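You operate a simulated robot arm through the tools that you are given. There is no shell and no other tool.

Carry out the task below with a simulated robot arm. There is one attempt and no reset: what you move stays moved.

JOB
Fill the brown bottle to its 150 mark: one pull at 100, then one at 50.
Fine: turn it clear of the nozzle afterwards; the others stay empty.

The check looks at the end state, three seconds after you hand in, the way a careful person would. Anything else that was tipped, shoved, dropped, spilled or broken makes it a failure.

ROBOT AND FRAMES
A 7-joint arm with a two-finger parallel gripper, fixed in place. Base frame: the origin is at the foot of the arm, x ahead of it, y to its left, z up; the work surface is at about z = 860. Lengths are in mm, angles in degrees, forces in N, time in s.
With the tool pointing down near the work surface it reaches from about 300 to 700 mm from the base axis. Its first joint turns from -66.0 to 66.0 degrees. Payload 1.57 kg.
The TCP is the grasp point between the finger pads, 30 mm short of the fingertips. In the tool frame z runs along the fingers and y along their closing line. Largest opening 110 mm; finger width 24, thickness 12; the body of the gripper, 48 by 112 mm, starts 78 mm behind the TCP.
Orientation is told as [roll, pitch, yaw] about the base's x, y, z axes, in that order, counted from this pose: with the fingers straight down and closing along the base's y, the tool's x points along the base's -x, its y along +y and its z along -z.

CONTROLS
- The arm moves only by the tool send_rows. Its arguments are lists of equal length, an entry for each row: "offset": the shift along the tool's x, y, z in m, a list of three; "turn": the turn, a rotation vector about the tool's x, y, z in degrees, a list of three; "grip": the finger opening in m, from 0 to 0.11. In form: {"offset": [[dx, dy, dz], ...], "turn": [[ax, ay, az], ...], "grip": [grip, ...]}. A call has 1 to 20 rows; each row is the pose to reach, as a shift and turn from the pose commanded when the call began, along the tool's axes at that moment. Each row takes 0.2 s and may step no farther than 50 mm and 8.6 degrees from the row before; otherwise, or with a gripper value out of range, the whole call is refused. Where a pose cannot be reached the arm comes as near as it can. A force on the tool above 40 N (or 10 N above the force at the start of the call, whichever is more), or a blocked arm, ends the call early, and 0.2 s more pass. Each finger travels about 108 mm/s and halts on what it meets, pressing with about 33 N; the grip force reading is that of the motor and also rises with nothing between the fingers. The clock runs only during rows and for 0.2 s after the last one: add rows that repeat a pose to give the fingers time. It gives the time, the measured TCP pose, the force on the tool (base axes), the opening and the grip force at its end, in the units of the frame above (readings bear some noise), with the torque about the TCP (base axes, N m) and any sound that the robot's microphone picked up, and new pictures: "views" is both (left out), scene, wrist or none.
- Cameras (640 x 400 px; columns grow to the right, rows downward): "scene" is fixed at [175.2, -408.2, 1393]; the picture's right is [0.63, -0.77, 0.00], its down [-0.52, -0.43, -0.74] and it looks along [0.57, 0.47, -0.67] (base axes); focal length 214 px, centre (320, 200). "wrist" rides on the gripper at [70, 16, -141] in the tool frame; the picture's right is [-0.23, 0.97, 0.00], its down [-0.86, -0.20, -0.48] and it looks along [-0.47, -0.11, 0.88] (tool axes); focal length 222 px, centre (320, 200). There is no depth. A picture from a camera that has moved, and an enlarged one, comes with that camera's place and axes in the base frame and with its lens.
- close_up(camera, box): a new picture of the part [left, top, right, bottom] of that camera's present view, enlarged. The clock stands still meanwhile.
- close_job(): hands the job in; it is judged then, once.

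Nothing tells you positions but the pictures and the camera data. Unless the task says otherwise, let go and move clear before handing in.

The tools are called after "Call:" by a JSON object that holds its "api" and its "payload". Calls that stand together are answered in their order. send_rows: Moves the arm, as the interface text tells. Its arguments: {"type":"object","properties":{"offset":{"type":"array"},"turn":{"type":"array"},"grip":{"type":"array"},"views":{"type":"string","enum":["both","scene","wrist","none"]}},"required":["offset","turn","grip"]} The other tools are called the same way: close_up (camera, box) takes an enlarged picture of a part of a camera's view; close_job () hands the job in.

At the start:

```text
clock: 0.0
tcp_pos: [350.9, -85.8, 1260.8]
tool_rot: [0.0, 0.1, 0.0]
wrist_force: [0.2, 0.6, -0.3]
moment: [-0.02, -0.03, 0.01]
grip_width: 110.1
grip_force: 0.3
```

scene: 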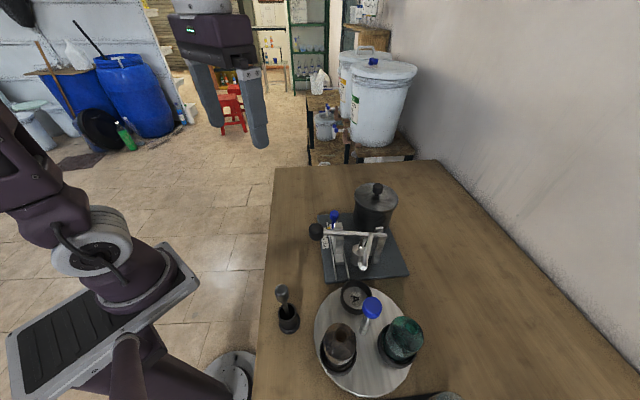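
wrist: 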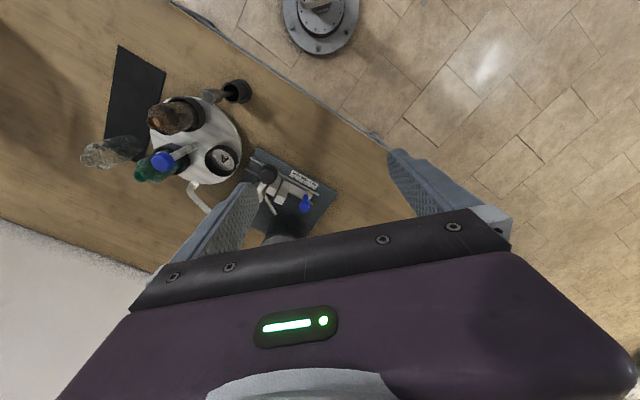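

I see a table with a dispenser (dark reservoir, lever, nozzle, blue knob) and a turntable carrying bottles (brown, green, an empty place A), with a blue-capped post. I'll look closer before moving.

Call:
{"api": "close_up", "payload": {"camera": "scene", "box": [300, 170, 430, 290]}}

Call:
{"api": "close_up", "payload": {"camera": "scene", "box": [260, 270, 470, 400]}}

Call:
{"api": "close_up", "payload": {"camera": "wrist", "box": [70, 60, 350, 250]}}

```text
3.33 times, centred on (365, 230) of scene
camera zoom: at [175.2, -408.2, 1393.0], right [0.63, -0.77, 0.0], down [-0.52, -0.43, -0.74], along [0.57, 0.47, -0.67], focal length 715 px, centre (170, 100)
```

zoom: 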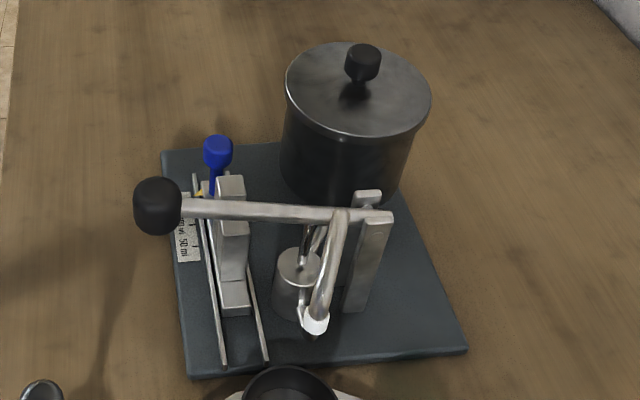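

```text
3.05 times, centred on (365, 335) of scene
camera zoom: at [175.2, -408.2, 1393.0], right [0.63, -0.77, 0.0], down [-0.52, -0.43, -0.74], along [0.57, 0.47, -0.67], focal length 654 px, centre (183, -211)
```

zoom: 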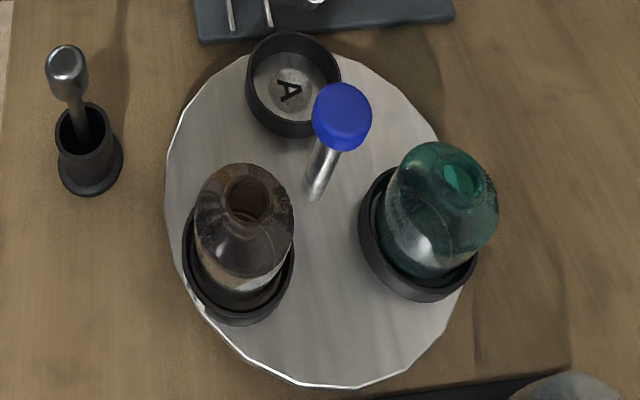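

```text
2.11 times, centred on (210, 155) of wrist
camera zoom: at [280.5, -69.2, 1401.5], right [0.23, 0.97, 0.0], down [0.86, -0.2, 0.48], along [0.47, -0.11, -0.88], focal length 468 px, centre (552, 295)
```

zoom: 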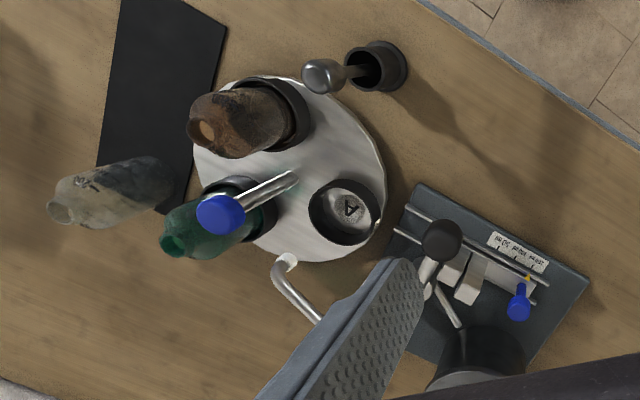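

The turntable looks centred near (350, -384) with a blue-capped post in the middle, slot A under the nozzle tip at about (394, -335, 1026), brown near (280, -369) and green near (363, -453). I'll zoom in on the scale, lever and post.

Call:
{"api": "close_up", "payload": {"camera": "wrist", "box": [240, 140, 350, 220]}}

Call:
{"api": "close_up", "payload": {"camera": "scene", "box": [310, 200, 370, 250]}}

Call:
{"api": "close_up", "payload": {"camera": "scene", "box": [330, 280, 400, 340]}}

Call:
{"api": "close_up", "payload": {"camera": "wrist", "box": [70, 60, 260, 220]}}

```text
5.00 times, centred on (295, 180) of wrist
camera zoom: at [280.5, -69.2, 1401.5], right [0.23, 0.97, 0.0], down [0.86, -0.2, 0.48], along [0.47, -0.11, -0.88], focal length 1111 px, centre (445, 300)
```

zoom: 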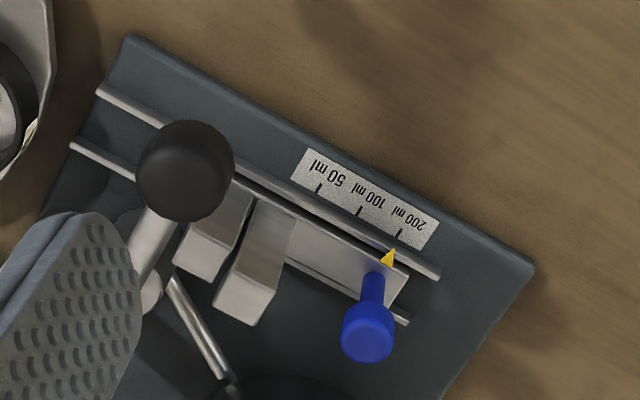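

```text
8.00 times, centred on (340, 225) of scene
camera zoom: at [175.2, -408.2, 1393.0], right [0.63, -0.77, 0.0], down [-0.52, -0.43, -0.74], along [0.57, 0.47, -0.67], focal length 1716 px, centre (160, 0)
```

zoom: 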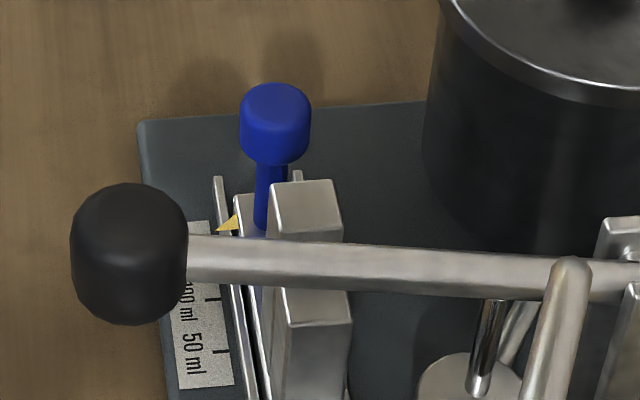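

```text
6.67 times, centred on (365, 310) of scene
camera zoom: at [175.2, -408.2, 1393.0], right [0.63, -0.77, 0.0], down [-0.52, -0.43, -0.74], along [0.57, 0.47, -0.67], focal length 1430 px, centre (20, -533)
```

zoom: 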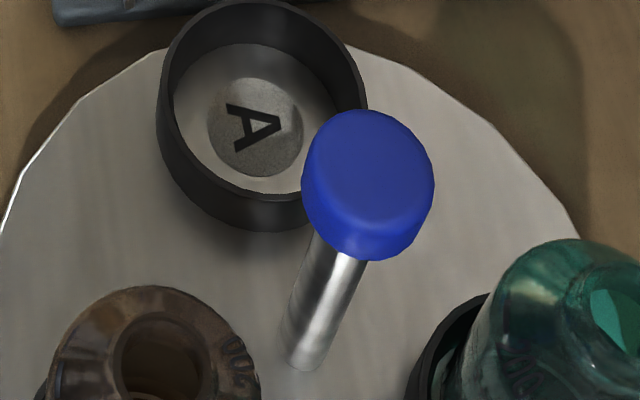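

```text
2.50 times, centred on (165, 140) of wrist
camera zoom: at [280.5, -69.2, 1401.5], right [0.23, 0.97, 0.0], down [0.86, -0.2, 0.48], along [0.47, -0.11, -0.88], focal length 555 px, centre (708, 350)
```

zoom: 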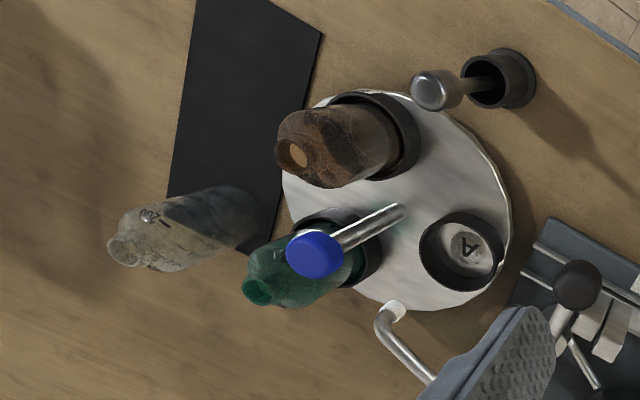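

The dose slider currently reads 200 on a 50/100/200 scale, and moving its blue knob toward the nozzle end lowers the dose. The black-ball lever is the pull. I'll move the arm high above the dispenser for a better wrist view.

Call:
{"api": "send_rows", "payload": {"offset": [[-0.02, -0.027, 0], [-0.043, -0.055, 0], [-0.065, -0.082, 0], [-0.086, -0.11, 0], [-0.108, -0.137, 0], [-0.129, -0.164, 0], [-0.129, -0.164, 0]], "turn": [[0, 0, 0], [0, 0, 0], [0, 0, 0], [0, 0, 0], [0, 0, 0], [0, 0, 0], [0, 0, 0]], "grip": [0.11, 0.11, 0.11, 0.11, 0.11, 0.11, 0.11]}}

```text
clock: 1.6
tcp_pos: [473.5, -241.0, 1261.4]
tool_rot: [0.1, 0.0, 0.0]
wrist_force: [0.6, -0.7, 0.6]
moment: [-0.07, 0.0, 0.03]
grip_width: 109.8
grip_force: 0.2
out of reach, approached as far as the arm can: row 6, 7
camera wrist: at [403.6, -224.6, 1403.3], right [0.23, 0.97, 0.0], down [0.86, -0.2, 0.48], along [0.47, -0.11, -0.88], focal length 222 px, centre (320, 200)
```

scene: 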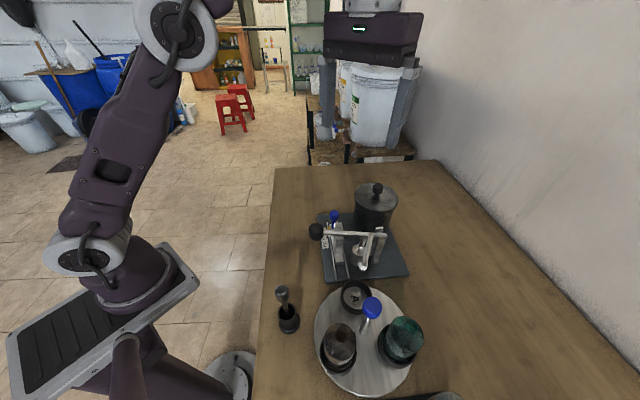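
wrist: 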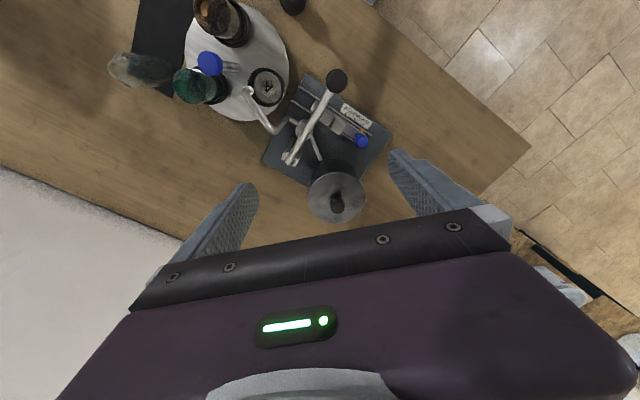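

Call:
{"api": "close_up", "payload": {"camera": "wrist", "box": [230, 50, 400, 230]}}

Call:
{"api": "close_up", "payload": {"camera": "wrist", "box": [100, 0, 310, 130]}}

Call:
{"api": "close_up", "payload": {"camera": "wrist", "box": [280, 60, 390, 160]}}

```text
2.22 times, centred on (315, 140) of wrist
camera zoom: at [403.6, -224.6, 1403.3], right [0.23, 0.97, 0.0], down [0.86, -0.2, 0.48], along [0.47, -0.11, -0.88], focal length 494 px, centre (331, 333)
```

zoom: 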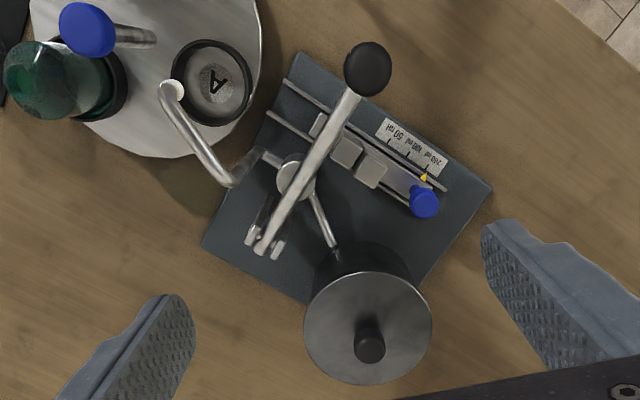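

```text
3.05 times, centred on (205, 65) of wrist
camera zoom: at [403.6, -224.6, 1403.3], right [0.23, 0.97, 0.0], down [0.86, -0.2, 0.48], along [0.47, -0.11, -0.88], focal length 677 px, centre (670, 611)
```

zoom: 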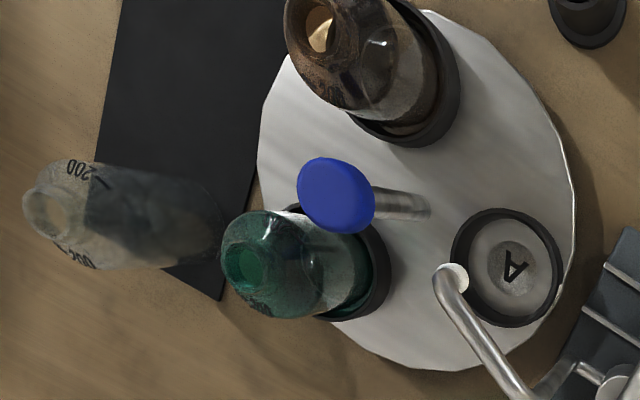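

```text
4.00 times, centred on (335, 110) of wrist
camera zoom: at [403.6, -224.6, 1403.3], right [0.23, 0.97, 0.0], down [0.86, -0.2, 0.48], along [0.47, -0.11, -0.88], focal length 888 px, centre (260, 560)
```

zoom: 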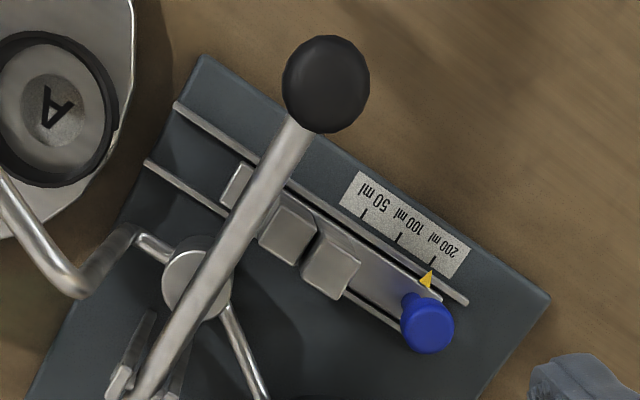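

The wrist view confirms A sits under the nozzle (394, -334, tip z≈1026), the post's blue cap is near (346, -382, 1010), the lever knob near (413, -201, 1008) and the slider knob near (534, -166, 944). I'll go above the blue cap with yaw +12, ready to turn the table by -120°.

Call:
{"api": "send_rows", "payload": {"offset": [[0.016, -0.0176, 0.012], [0.032, -0.0352, 0.025], [0.048, -0.053, 0.038], [0.064, -0.0705, 0.05], [0.08, -0.088, 0.063], [0.096, -0.1058, 0.076], [0.112, -0.123, 0.09], [0.1275, -0.141, 0.1], [0.1275, -0.141, 0.1]], "turn": [[0, 0, 0], [0, 0, -2], [0, 0, -4], [0, 0, -6], [0, 0, -8], [0, 0, -10], [0, 0, -12], [0, 0, -12], [0, 0, -12]], "grip": [0.1, 0.09, 0.08, 0.07, 0.06, 0.06, 0.06, 0.06, 0.06]}}

```text
clock: 3.6
tcp_pos: [345.2, -382.5, 1161.7]
tool_rot: [0.0, -0.1, 12.1]
wrist_force: [0.8, -0.5, 0.4]
moment: [0.01, 0.02, -0.01]
grip_width: 59.9
grip_force: 0.0
camera wrist: at [273.1, -379.7, 1303.2], right [0.02, 1.0, 0.0], down [0.88, -0.02, 0.48], along [0.48, -0.01, -0.88], focal length 222 px, centre (320, 200)
```

scene: 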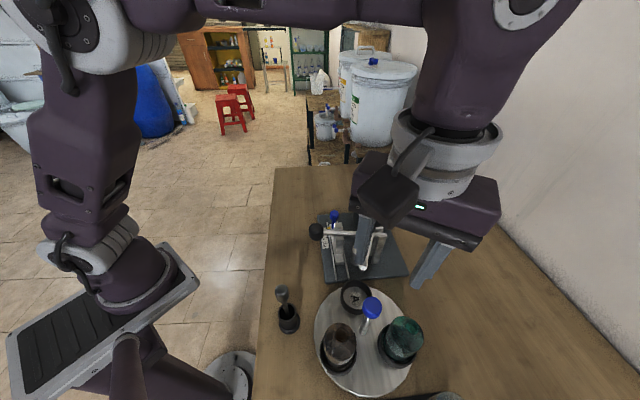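
wrist: 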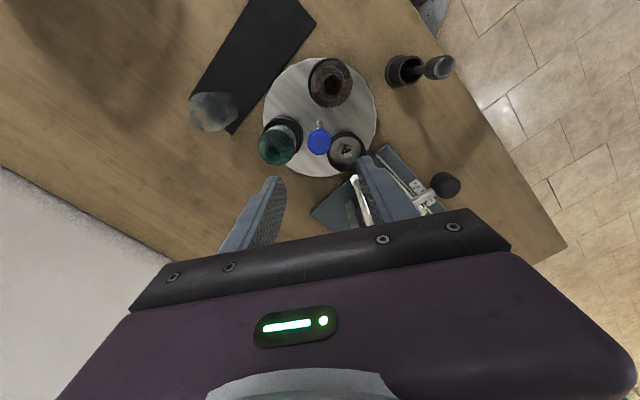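

The gripper is above the turntable, with the blue cap ahead of the fingers in the wrist view. I'll zoom in to refine its centre.

Call:
{"api": "close_up", "payload": {"camera": "wrist", "box": [240, 40, 400, 200]}}

Call:
{"api": "close_up", "payload": {"camera": "scene", "box": [300, 170, 510, 320]}}

```text
2.50 times, centred on (320, 120) of wrist
camera zoom: at [273.1, -379.7, 1303.2], right [0.02, 1.0, 0.0], down [0.88, -0.02, 0.48], along [0.48, -0.01, -0.88], focal length 555 px, centre (320, 400)
```

zoom: 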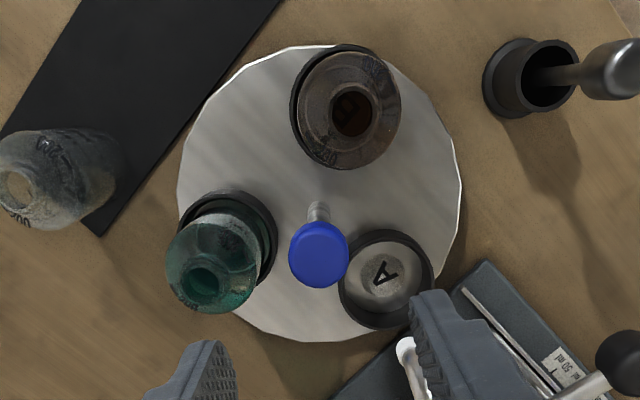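

```text
2.67 times, centred on (405, 245) of scene
camera zoom: at [175.1, -408.2, 1393.0], right [0.63, -0.77, 0.0], down [-0.52, -0.43, -0.74], along [0.57, 0.47, -0.67], focal length 572 px, centre (93, 80)
```

zoom: 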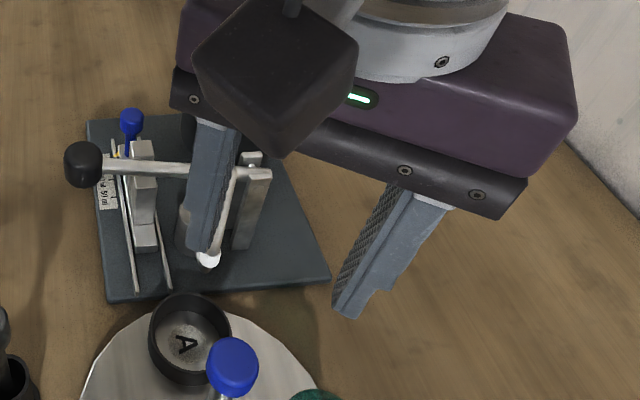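

The cap centre refines to (344.5, -382, ~1013), diameter about 31 mm, with clear space for the fingers. I'll narrow the opening to 46 mm and descend around it.

Call:
{"api": "send_rows", "payload": {"offset": [[0.0003, 0.0003, 0.0], [0.0006, 0.0006, 0.025], [0.0006, 0.0006, 0.05], [0.0006, 0.0006, 0.075], [0.0006, 0.0006, 0.1], [0.0006, 0.0006, 0.12], [0.0006, 0.0006, 0.135], [0.0006, 0.0006, 0.15], [0.0006, 0.0006, 0.15]], "turn": [[0, 0, 0], [0, 0, 0], [0, 0, 0], [0, 0, 0], [0, 0, 0], [0, 0, 0], [0, 0, 0], [0, 0, 0], [0, 0, 0]], "grip": [0.055, 0.046, 0.046, 0.046, 0.046, 0.046, 0.046, 0.046, 0.046]}}

```text
clock: 5.6
tcp_pos: [344.4, -380.5, 1009.6]
tool_rot: [0.0, 0.0, 12.0]
wrist_force: [-0.3, -0.1, -0.5]
moment: [0.01, -0.01, 0.0]
grip_width: 45.8
grip_force: 0.0
camera wrist: at [272.3, -379.0, 1151.4], right [0.02, 1.0, 0.0], down [0.88, -0.02, 0.48], along [0.48, -0.01, -0.88], focal length 222 px, centre (320, 200)
```

scene: 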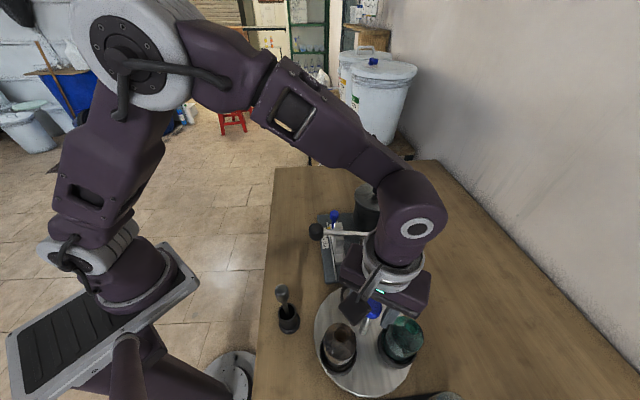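
wrist: 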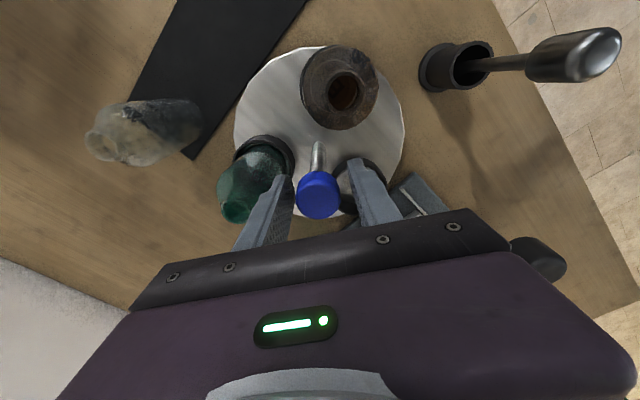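

The TCP is at the cap height with the fingers apparently on both sides of it. I'll check closely before closing.

Call:
{"api": "close_up", "payload": {"camera": "wrist", "box": [210, 100, 430, 250]}}

Call:
{"api": "close_up", "payload": {"camera": "scene", "box": [310, 230, 450, 360]}}

```text
2.67 times, centred on (320, 175) of wrist
camera zoom: at [272.3, -379.0, 1151.4], right [0.02, 1.0, 0.0], down [0.88, -0.02, 0.48], along [0.48, -0.01, -0.88], focal length 592 px, centre (320, 267)
```

zoom: 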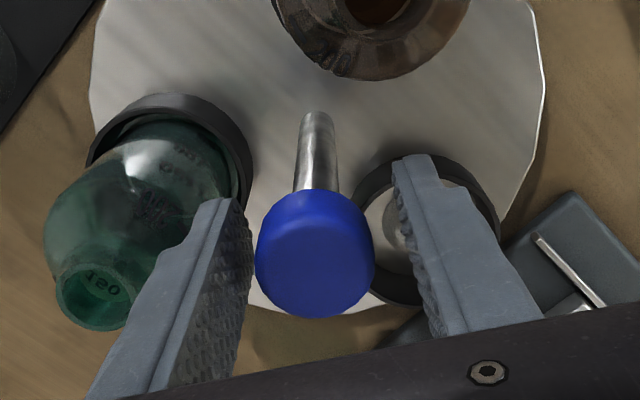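

```text
3.08 times, centred on (380, 295) of scene
camera zoom: at [175.2, -408.2, 1393.0], right [0.63, -0.77, 0.0], down [-0.52, -0.43, -0.74], along [0.57, 0.47, -0.67], focal length 660 px, centre (135, -92)
```

zoom: 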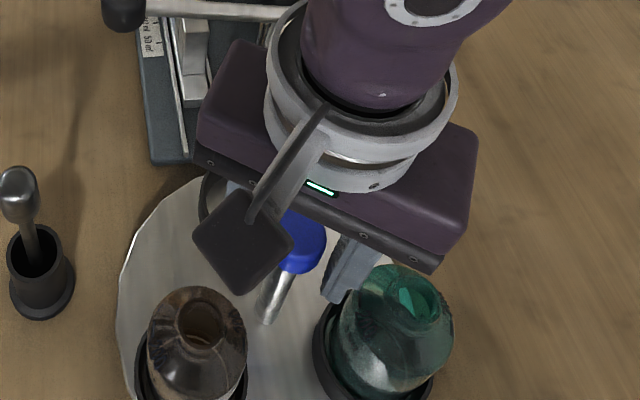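

The cap projects right at the TCP, about 1.5 mm off in y. I'll correct that and close gently on it.

Call:
{"api": "send_rows", "payload": {"offset": [[0, -0.0015, 0], [0, -0.0015, 0], [0, -0.0015, 0], [0, -0.0015, 0]], "turn": [[0, 0, 0], [0, 0, 0], [0, 0, 0], [0, 0, 0]], "grip": [0.046, 0.036, 0.02, 0.02], "views": "none"}}

```text
clock: 6.6
tcp_pos: [344.4, -382.8, 1009.7]
tool_rot: [0.1, 0.0, 12.0]
wrist_force: [1.8, -6.4, -1.4]
moment: [0.21, 0.02, -0.08]
grip_width: 31.6
grip_force: 40.3
```

Gripped at 31.6 mm. I'll make a small 10° test turn and watch the torque and the table.

Call:
{"api": "send_rows", "payload": {"offset": [[0, -0.001, 0], [0, -0.001, 0], [0, -0.001, 0], [0, -0.001, 0], [0, -0.001, 0]], "turn": [[0, 0, 2], [0, 0, 4.5], [0, 0, 7.5], [0, 0, 10], [0, 0, 10]], "grip": [0.02, 0.02, 0.02, 0.02, 0.02]}}

```text
clock: 7.8
tcp_pos: [343.6, -381.8, 1009.2]
tool_rot: [0.1, 0.1, 2.0]
wrist_force: [-9.1, 14.5, 1.3]
moment: [-0.37, -0.21, 0.03]
grip_width: 31.8
grip_force: 40.2
camera wrist: at [273.7, -368.5, 1152.1], right [0.19, 0.98, 0.0], down [0.86, -0.17, 0.48], along [0.47, -0.09, -0.88], focal length 222 px, centre (320, 200)
```

scene: 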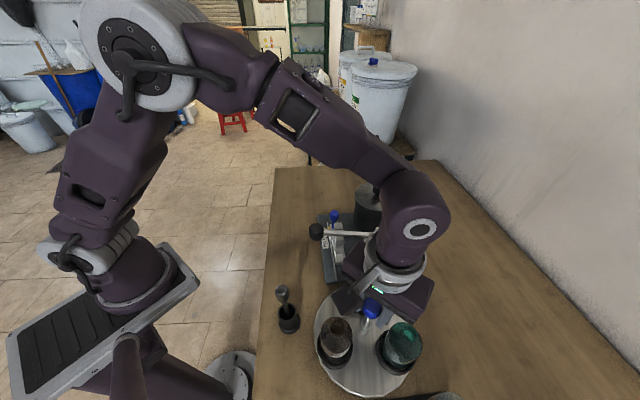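
wrist: 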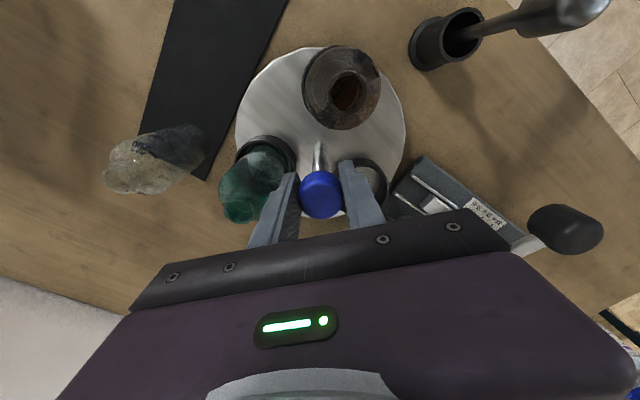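

The table turns together with the gripper, and the bottle keeps its place relative to the wrist view. I'll continue turning in chunks and trim out the small side force as I go.

Call:
{"api": "send_rows", "payload": {"offset": [[0.00035, 0.0006, 0], [0.00035, 0.0006, 0], [0.00035, 0.0006, 0], [0.00035, 0.0006, 0], [0.00035, 0.0006, 0], [0.00035, 0.0006, 0], [0.00035, 0.0006, 0], [0.00035, 0.0006, 0], [0.00035, 0.0006, 0]], "turn": [[0, 0, 2], [0, 0, 5], [0, 0, 9], [0, 0, 13], [0, 0, 17], [0, 0, 21], [0, 0, 25], [0, 0, 28], [0, 0, 30]], "grip": [0.02, 0.02, 0.02, 0.02, 0.02, 0.02, 0.02, 0.02, 0.02], "views": "wrist"}}

```text
clock: 9.8
tcp_pos: [344.5, -380.5, 1009.6]
tool_rot: [0.0, 0.3, -27.9]
wrist_force: [-7.3, 30.5, 2.5]
moment: [-0.17, -0.15, 0.09]
grip_width: 31.7
grip_force: 41.3
camera wrist: at [290.3, -334.0, 1152.2], right [0.66, 0.75, 0.0], down [0.66, -0.58, 0.48], along [0.36, -0.31, -0.88], focal length 222 px, centre (320, 200)
```

wrist: 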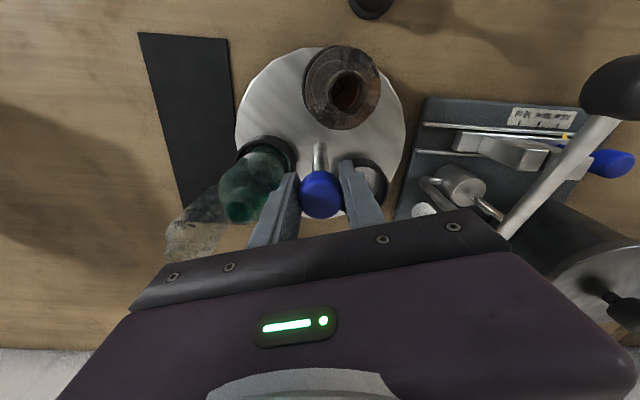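

The side force shows the cap sits about 2 mm off my tool axis, so I'll compensate for that circle while continuing the turn.

Call:
{"api": "send_rows", "payload": {"offset": [[0.001, 0.00115, 0], [0.001, 0.0012, 0], [0.00104, 0.0014, 0], [0.00108, 0.00155, 0], [0.0011, 0.0017, 0], [0.00115, 0.0019, 0], [0.0012, 0.0021, 0], [0.00122, 0.0023, 0], [0.00125, 0.00236, 0], [0.00125, 0.00236, 0]], "turn": [[0, 0, 0], [0, 0, 2], [0, 0, 6], [0, 0, 10], [0, 0, 14], [0, 0, 18], [0, 0, 22], [0, 0, 26], [0, 0, 29], [0, 0, 30]], "grip": [0.02, 0.02, 0.02, 0.02, 0.02, 0.02, 0.02, 0.02, 0.02, 0.02], "views": "wrist"}}

```text
clock: 12.0
tcp_pos: [345.6, -379.2, 1009.9]
tool_rot: [0.0, -0.2, -58.0]
wrist_force: [12.6, 9.1, 3.0]
moment: [-0.95, -0.04, 0.07]
grip_width: 31.7
grip_force: 40.7
camera wrist: at [321.5, -311.6, 1151.7], right [0.95, 0.32, 0.0], down [0.28, -0.83, 0.48], along [0.16, -0.45, -0.88], focal length 222 px, centre (320, 200)
```

wrist: 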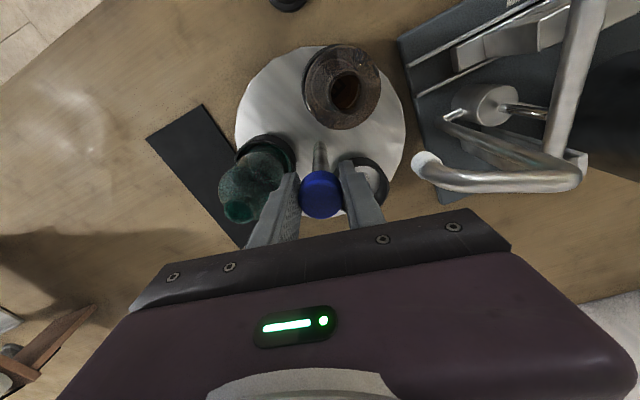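

The turn is following well, and the brown bottle is now heading toward the nozzle. I'll do the remaining 50° with the offset compensation.

Call:
{"api": "send_rows", "payload": {"offset": [[5e-05, 0.0008, 0], [6e-05, 0.00095, 0], [8e-05, 0.00115, 0], [0.0001, 0.0014, 0], [0.0001, 0.0016, 0], [0.00012, 0.0018, 0], [0.0001, 0.00195, 0], [5e-05, 0.0021, 0], [0.0, 0.0023, 0], [-0.0001, 0.0025, 0], [-0.00018, 0.0027, 0], [-0.00025, 0.0029, 0], [-0.0003, 0.003, 0], [-0.0003, 0.003, 0], [-0.0003, 0.003, 0]], "turn": [[0, 0, 1], [0, 0, 4], [0, 0, 8], [0, 0, 12], [0, 0, 16.5], [0, 0, 21], [0, 0, 25], [0, 0, 29], [0, 0, 33], [0, 0, 37.5], [0, 0, 42], [0, 0, 46], [0, 0, 49], [0, 0, 50], [0, 0, 50]], "grip": [0.02, 0.02, 0.02, 0.02, 0.02, 0.02, 0.02, 0.02, 0.02, 0.02, 0.02, 0.02, 0.02, 0.02, 0.02]}}

```text
clock: 15.2
tcp_pos: [347.3, -379.7, 1009.3]
tool_rot: [0.0, -0.1, -108.1]
wrist_force: [9.0, -20.2, 15.5]
moment: [0.51, 0.31, 0.0]
grip_width: 31.5
grip_force: 40.2
camera wrist: at [384.1, -317.7, 1151.7], right [0.86, -0.52, 0.0], down [-0.45, -0.75, 0.48], along [-0.25, -0.41, -0.88], focal length 222 px, centre (320, 200)
```

scene: 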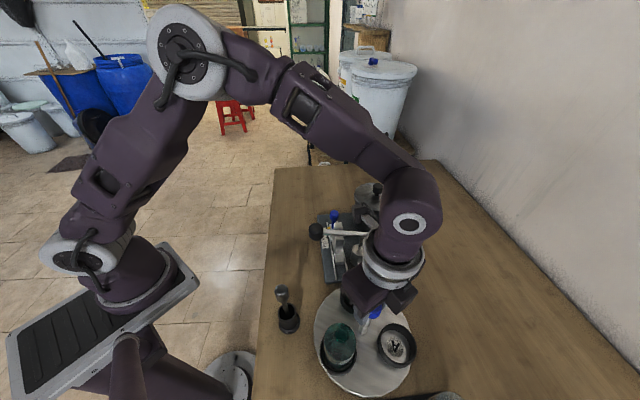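
wrist: 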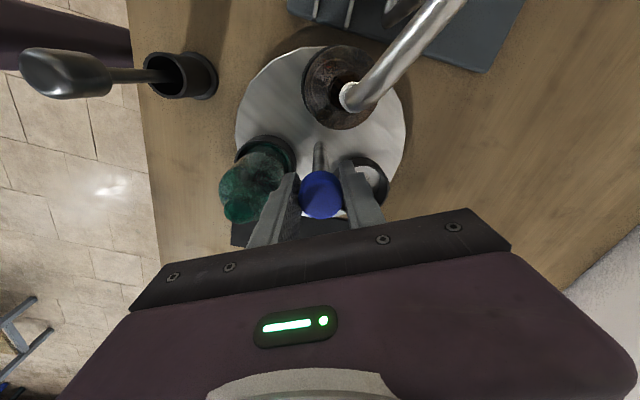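

The brown bottle is now under the nozzle, with A and green on the other sides. I'll check the nozzle alignment with the mouth.

Call:
{"api": "close_up", "payload": {"camera": "wrist", "box": [280, 30, 420, 150]}}

Call:
{"api": "close_up", "payload": {"camera": "scene", "box": [310, 200, 440, 320]}}

```text
3.33 times, centred on (350, 90) of wrist
camera zoom: at [384.1, -317.7, 1151.7], right [0.86, -0.52, 0.0], down [-0.45, -0.75, 0.48], along [-0.25, -0.41, -0.88], focal length 740 px, centre (220, 567)
```

zoom: 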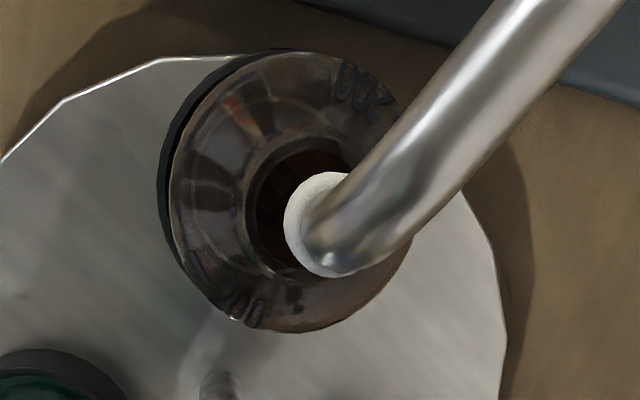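

```text
3.33 times, centred on (375, 260) of scene
camera zoom: at [175.3, -408.6, 1392.8], right [0.63, -0.77, 0.0], down [-0.52, -0.43, -0.74], along [0.57, 0.47, -0.67], focal length 715 px, centre (137, 0)
```

zoom: 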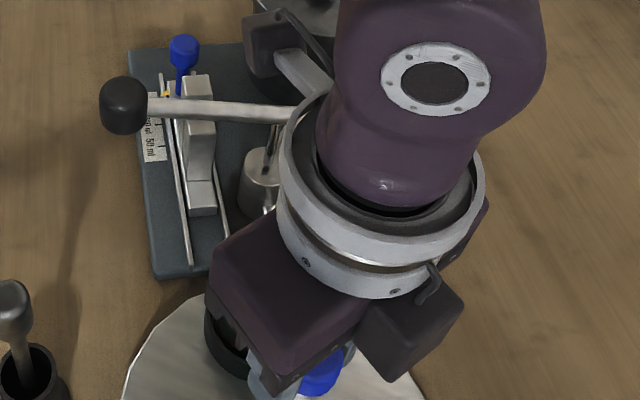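

Nozzle tip sits over the brown mouth, within about 2–3 mm of centre. I'll relieve the side force, back off about 1.2°, and re-check before releasing.

Call:
{"api": "send_rows", "payload": {"offset": [[-0.0004, 0.0004, -0.0003], [-0.0008, 0.0007, -0.0006], [-0.0008, 0.0007, -0.0006]], "turn": [[0, 0, -0.6], [0, 0, -1.2], [0, 0, -1.2]], "grip": [0.02, 0.02, 0.02], "views": "wrist"}}

Call:
{"api": "close_up", "payload": {"camera": "wrist", "box": [280, 30, 420, 150]}}

```text
clock: 16.0
tcp_pos: [347.6, -379.0, 1009.1]
tool_rot: [-0.1, -0.1, -106.8]
wrist_force: [2.3, -12.8, 4.4]
moment: [-1.0, -0.15, -0.08]
grip_width: 31.6
grip_force: 40.5
camera wrist: at [382.9, -317.3, 1151.9], right [0.87, -0.5, 0.0], down [-0.44, -0.76, 0.48], along [-0.24, -0.41, -0.88], focal length 222 px, centre (320, 200)
```

wrist: 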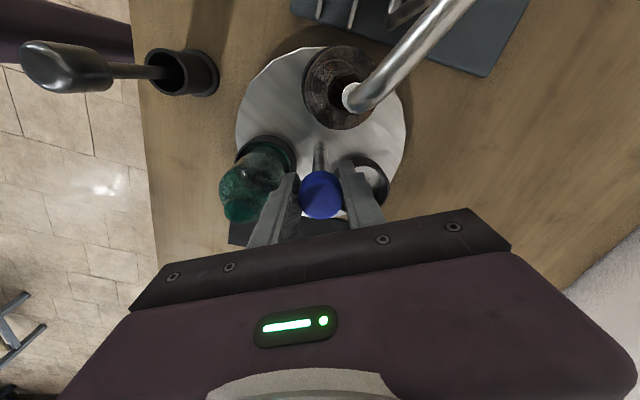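

```text
3.33 times, centred on (350, 90) of wrist
camera zoom: at [382.9, -317.3, 1151.9], right [0.87, -0.5, 0.0], down [-0.44, -0.76, 0.48], along [-0.24, -0.41, -0.88], focal length 740 px, centre (220, 567)
```

zoom: 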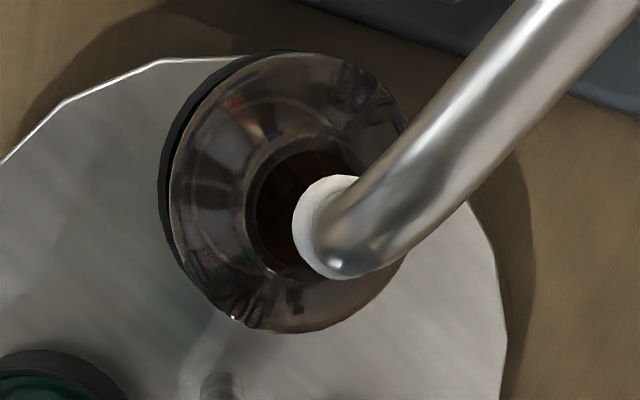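

The nozzle is now within about 1 mm of the mouth axis. I'll release the cap and rise straight up.

Call:
{"api": "send_rows", "payload": {"offset": [[0, 0, 0], [0, 0, 0], [0, 0, 0], [0, 0, -0.01], [0, 0, -0.03], [0, 0, -0.06], [0, 0, -0.09], [0, 0, -0.12], [0, 0, -0.15], [0, 0, -0.15]], "turn": [[0, 0, 0], [0, 0, 0], [0, 0, 0], [0, 0, 0], [0, 0, 0], [0, 0, 0], [0, 0, 0], [0, 0, 0], [0, 0, 0], [0, 0, 0]], "grip": [0.036, 0.046, 0.046, 0.046, 0.046, 0.046, 0.046, 0.046, 0.046, 0.046]}}

```text
clock: 18.2
tcp_pos: [346.2, -378.5, 1159.0]
tool_rot: [0.0, 0.0, -106.8]
wrist_force: [0.3, 0.2, -0.7]
moment: [0.01, 0.03, 0.0]
grip_width: 46.1
grip_force: 0.0
camera wrist: at [381.8, -316.0, 1301.6], right [0.87, -0.5, 0.0], down [-0.44, -0.76, 0.48], along [-0.24, -0.41, -0.88], focal length 222 px, centre (320, 200)
```

scene: 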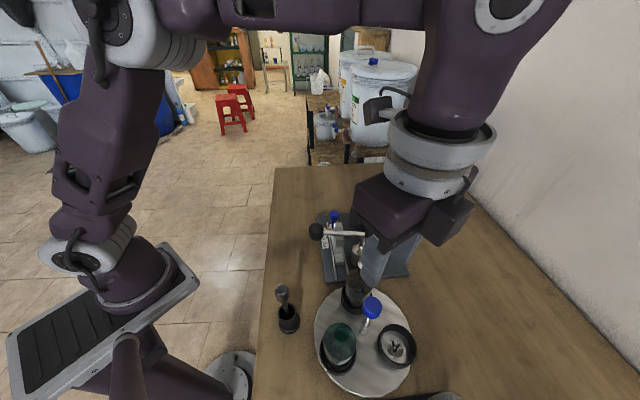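
wrist: 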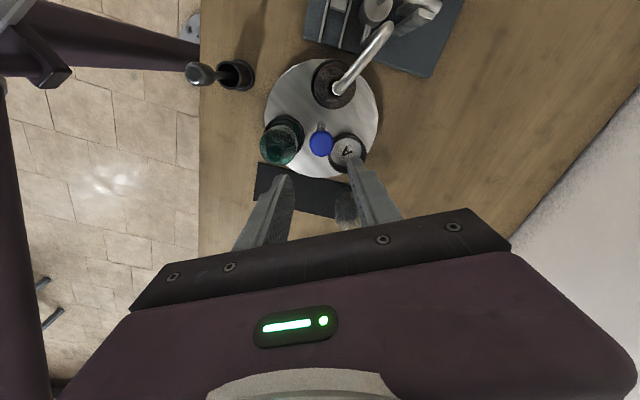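

Brown is standing under the nozzle, and the green bottle and empty A are clear. Next I'll move above the dose slider's blue knob (534, -166) at yaw -45 so the fingers straddle it along the rails.

Call:
{"api": "send_rows", "payload": {"offset": [[0.0258, 0.0118, 0], [0.0515, 0.0237, 0], [0.0773, 0.0355, 0], [0.1031, 0.0473, 0.005], [0.1289, 0.0592, 0.01], [0.1546, 0.071, 0.018], [0.1804, 0.0828, 0.025], [0.2062, 0.0946, 0.033], [0.2319, 0.1065, 0.041], [0.2577, 0.1183, 0.049], [0.2577, 0.1183, 0.049]], "turn": [[0, 0, -6], [0, 0, -12], [0, 0, -18], [0, 0, -25], [0, 0, -32], [0, 0, -39], [0, 0, -45], [0, 0, -51], [0, 0, -57], [0, 0, -61.8], [0, 0, -61.8]], "grip": [0.046, 0.046, 0.046, 0.046, 0.046, 0.046, 0.046, 0.046, 0.046, 0.046, 0.046]}}

```text
clock: 20.6
tcp_pos: [533.5, -165.9, 1111.9]
tool_rot: [0.0, 0.0, -44.9]
wrist_force: [0.6, -0.2, -0.4]
moment: [0.01, 0.01, -0.01]
grip_width: 46.0
grip_force: 0.1
camera wrist: at [495.5, -104.1, 1254.7], right [0.85, 0.53, 0.0], down [0.47, -0.74, 0.48], along [0.25, -0.41, -0.88], focal length 222 px, centre (320, 200)
```

scene: 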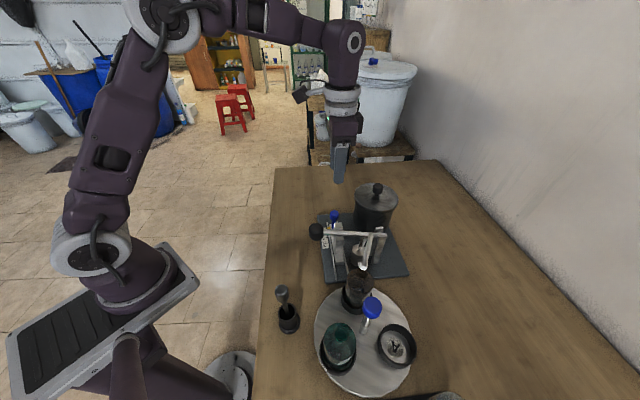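
wrist: 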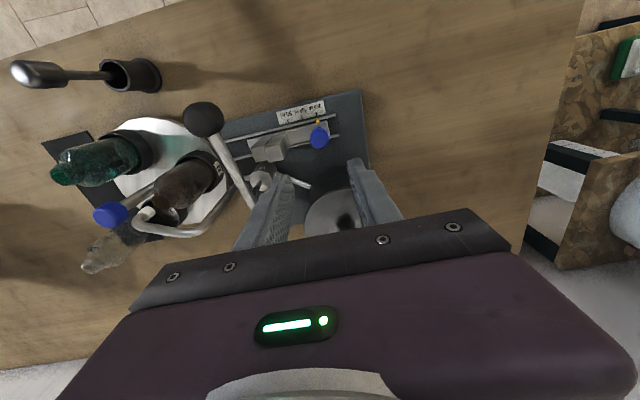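

Call:
{"api": "close_up", "payload": {"camera": "wrist", "box": [180, 80, 380, 220]}}

Call:
{"api": "close_up", "payload": {"camera": "wrist", "box": [260, 90, 350, 160]}}

Call:
{"api": "close_up", "payload": {"camera": "scene", "box": [310, 170, 420, 320]}}

```text
2.86 times, centred on (280, 150) of wrist
camera zoom: at [495.5, -104.1, 1254.7], right [0.85, 0.53, 0.0], down [0.47, -0.74, 0.48], along [0.25, -0.41, -0.88], focal length 635 px, centre (434, 343)
```

zoom: 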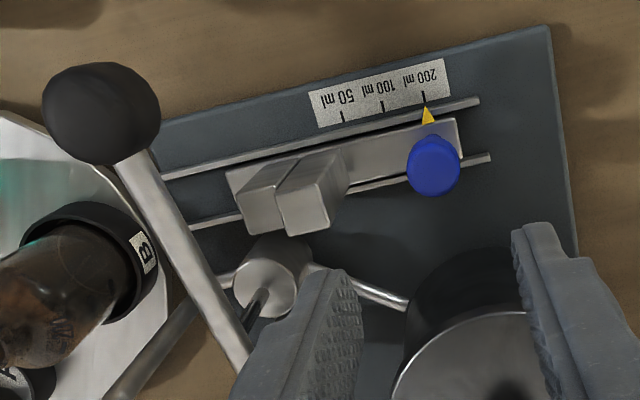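

```text
5.71 times, centred on (305, 125) of wrist
camera zoom: at [495.5, -104.1, 1254.7], right [0.85, 0.53, 0.0], down [0.47, -0.74, 0.48], along [0.25, -0.41, -0.88], focal length 1269 px, centre (406, 629)
```

zoom: 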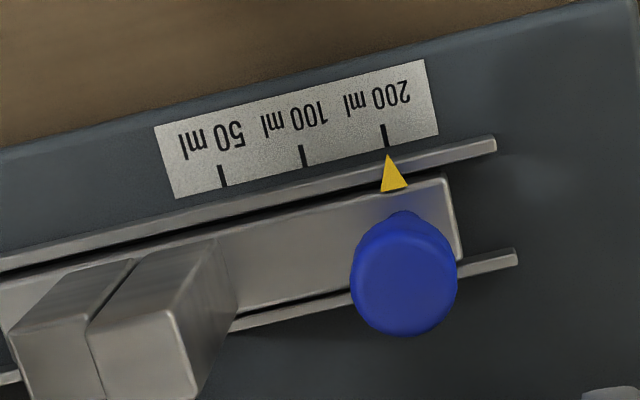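

```text
2.67 times, centred on (365, 245) of scene
camera zoom: at [175.2, -408.2, 1393.0], right [0.63, -0.77, 0.0], down [-0.52, -0.43, -0.74], along [0.57, 0.47, -0.67], focal length 572 px, centre (200, 80)
```

zoom: 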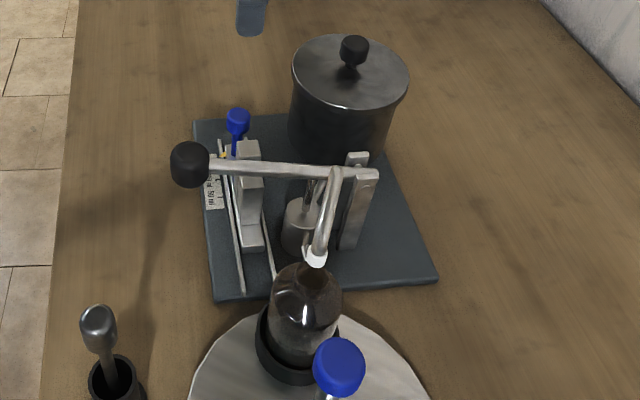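

Brown (slot B) is standing under the nozzle, and the slider pointer reads 200. The slider knob refines to (532.5, -166.5, 944), so I'll descend over it with a 40 mm opening.

Call:
{"api": "send_rows", "payload": {"offset": [[0.0003, -0.0011, 0.0], [0.0003, -0.0011, 0.03], [0.0003, -0.0011, 0.06], [0.0003, -0.0011, 0.09], [0.0003, -0.0011, 0.115], [0.0003, -0.0011, 0.135], [0.0003, -0.0011, 0.152], [0.0003, -0.0011, 0.166], [0.0003, -0.0011, 0.166]], "turn": [[0, 0, 0], [0, 0, 0], [0, 0, 0], [0, 0, 0], [0, 0, 0], [0, 0, 0], [0, 0, 0], [0, 0, 0], [0, 0, 0]], "grip": [0.04, 0.04, 0.04, 0.04, 0.04, 0.04, 0.04, 0.04, 0.04]}}

Call:
{"api": "close_up", "payload": {"camera": "wrist", "box": [180, 60, 440, 250]}}

Call:
{"api": "close_up", "payload": {"camera": "scene", "box": [290, 150, 420, 280]}}

```text
clock: 22.6
tcp_pos: [534.0, -168.0, 946.6]
tool_rot: [-0.1, 0.0, -45.0]
wrist_force: [0.2, 0.2, -0.3]
moment: [0.02, 0.01, 0.0]
grip_width: 40.2
grip_force: 0.1
camera wrist: at [495.1, -106.9, 1088.0], right [0.85, 0.53, 0.0], down [0.46, -0.75, 0.48], along [0.25, -0.41, -0.88], focal length 222 px, centre (320, 200)
```

scene: 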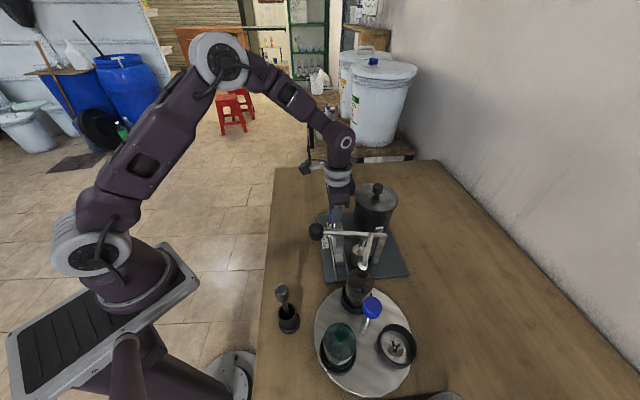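
wrist: 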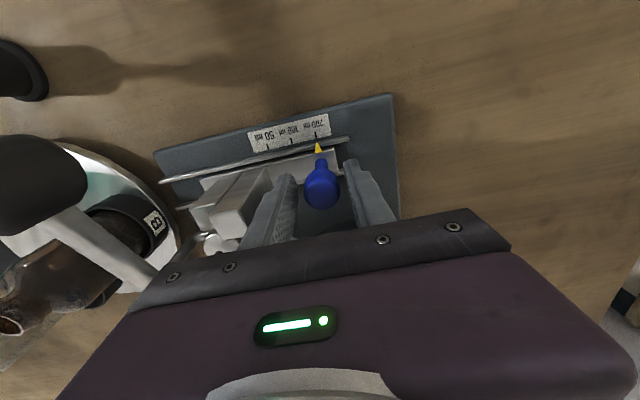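

```text
2.11 times, centred on (310, 155) of wrist
camera zoom: at [495.1, -106.9, 1088.0], right [0.85, 0.53, 0.0], down [0.46, -0.75, 0.48], along [0.25, -0.41, -0.88], focal length 468 px, centre (341, 295)
```

zoom: 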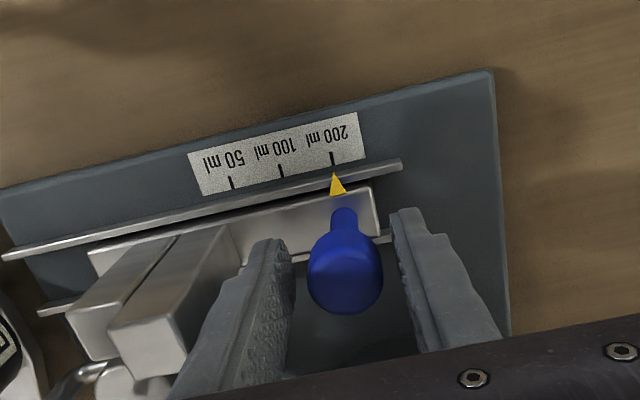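

```text
3.08 times, centred on (355, 215) of scene
camera zoom: at [175.2, -408.2, 1393.0], right [0.63, -0.77, 0.0], down [-0.52, -0.43, -0.74], along [0.57, 0.47, -0.67], focal length 660 px, centre (212, 154)
```

zoom: 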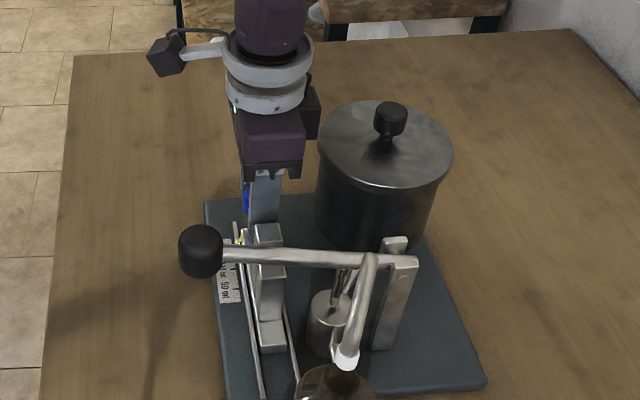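

The knob is between the fingers. I'll close on it, then slide it 24 mm along the rail toward the 100 mark.

Call:
{"api": "send_rows", "payload": {"offset": [[0.001, 0.001, 0], [0.001, 0.001, 0], [0.001, 0.001, 0], [0.001, 0.001, 0]], "turn": [[0, 0, 0], [0, 0, 0], [0, 0, 0], [0, 0, 0]], "grip": [0.034, 0.026, 0.015, 0.015], "views": "wrist"}}

Call:
{"api": "close_up", "payload": {"camera": "wrist", "box": [240, 100, 400, 220]}}

```text
clock: 23.6
tcp_pos: [534.5, -165.8, 946.6]
tool_rot: [0.1, 0.1, -45.0]
wrist_force: [-1.9, -0.6, -0.8]
moment: [-0.09, -0.35, 0.05]
grip_width: 26.2
grip_force: 36.5
camera wrist: at [495.4, -105.0, 1088.0], right [0.85, 0.53, 0.0], down [0.46, -0.75, 0.48], along [0.25, -0.41, -0.88], focal length 222 px, centre (320, 200)
```

wrist: 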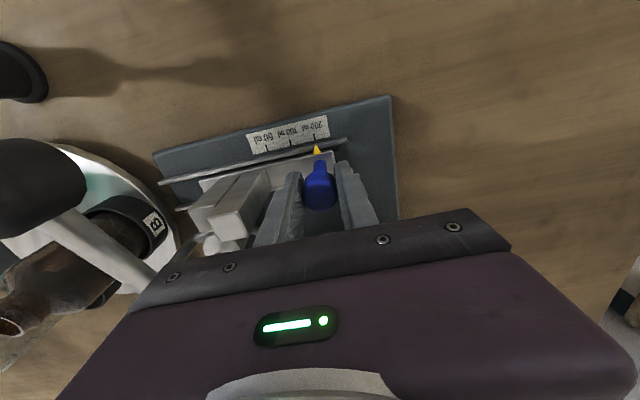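

```text
3.33 times, centred on (320, 160) of wrist
camera zoom: at [495.4, -105.0, 1088.0], right [0.85, 0.53, 0.0], down [0.46, -0.75, 0.48], along [0.25, -0.41, -0.88], focal length 740 px, centre (320, 333)
```

zoom: 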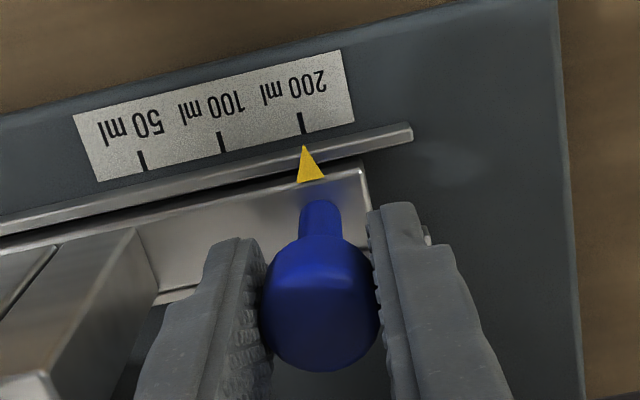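

Gripped. Now sliding 24 mm toward the 100 mark along the rails.

Call:
{"api": "send_rows", "payload": {"offset": [[0, -0.002, 0], [0, -0.005, 0], [0, -0.008, 0], [0, -0.011, 0], [0, -0.014, 0], [0, -0.017, 0], [0, -0.02, 0], [0, -0.0225, 0], [0, -0.024, 0], [0, -0.024, 0]], "turn": [[0, 0, 0], [0, 0, 0], [0, 0, 0], [0, 0, 0], [0, 0, 0], [0, 0, 0], [0, 0, 0], [0, 0, 0], [0, 0, 0], [0, 0, 0]], "grip": [0.015, 0.015, 0.015, 0.015, 0.015, 0.015, 0.015, 0.015, 0.015, 0.015], "views": "wrist"}}

Call:
{"api": "close_up", "payload": {"camera": "wrist", "box": [240, 100, 400, 220]}}

```text
clock: 25.8
tcp_pos: [516.1, -182.5, 946.3]
tool_rot: [0.0, 0.0, -44.9]
wrist_force: [-7.4, 10.8, 12.3]
moment: [-0.04, 0.12, -0.04]
grip_width: 25.7
grip_force: 36.9
camera wrist: at [478.2, -122.3, 1088.0], right [0.85, 0.53, 0.0], down [0.46, -0.75, 0.48], along [0.25, -0.41, -0.88], focal length 222 px, centre (320, 200)
```

wrist: 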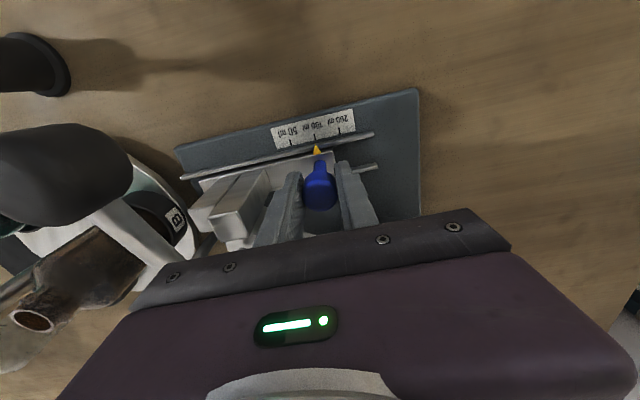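

```text
3.33 times, centred on (320, 160) of wrist
camera zoom: at [478.2, -122.3, 1088.0], right [0.85, 0.53, 0.0], down [0.46, -0.75, 0.48], along [0.25, -0.41, -0.88], focal length 740 px, centre (320, 333)
```

zoom: 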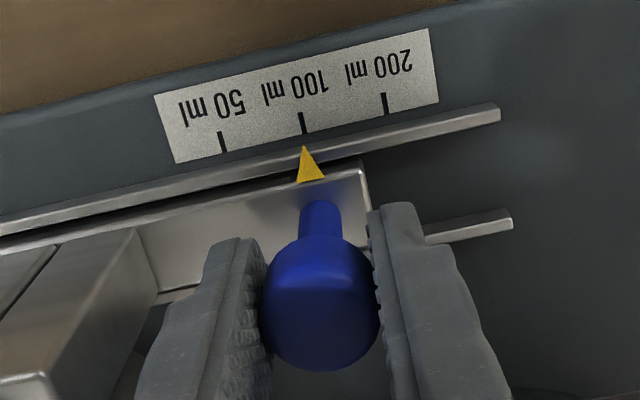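

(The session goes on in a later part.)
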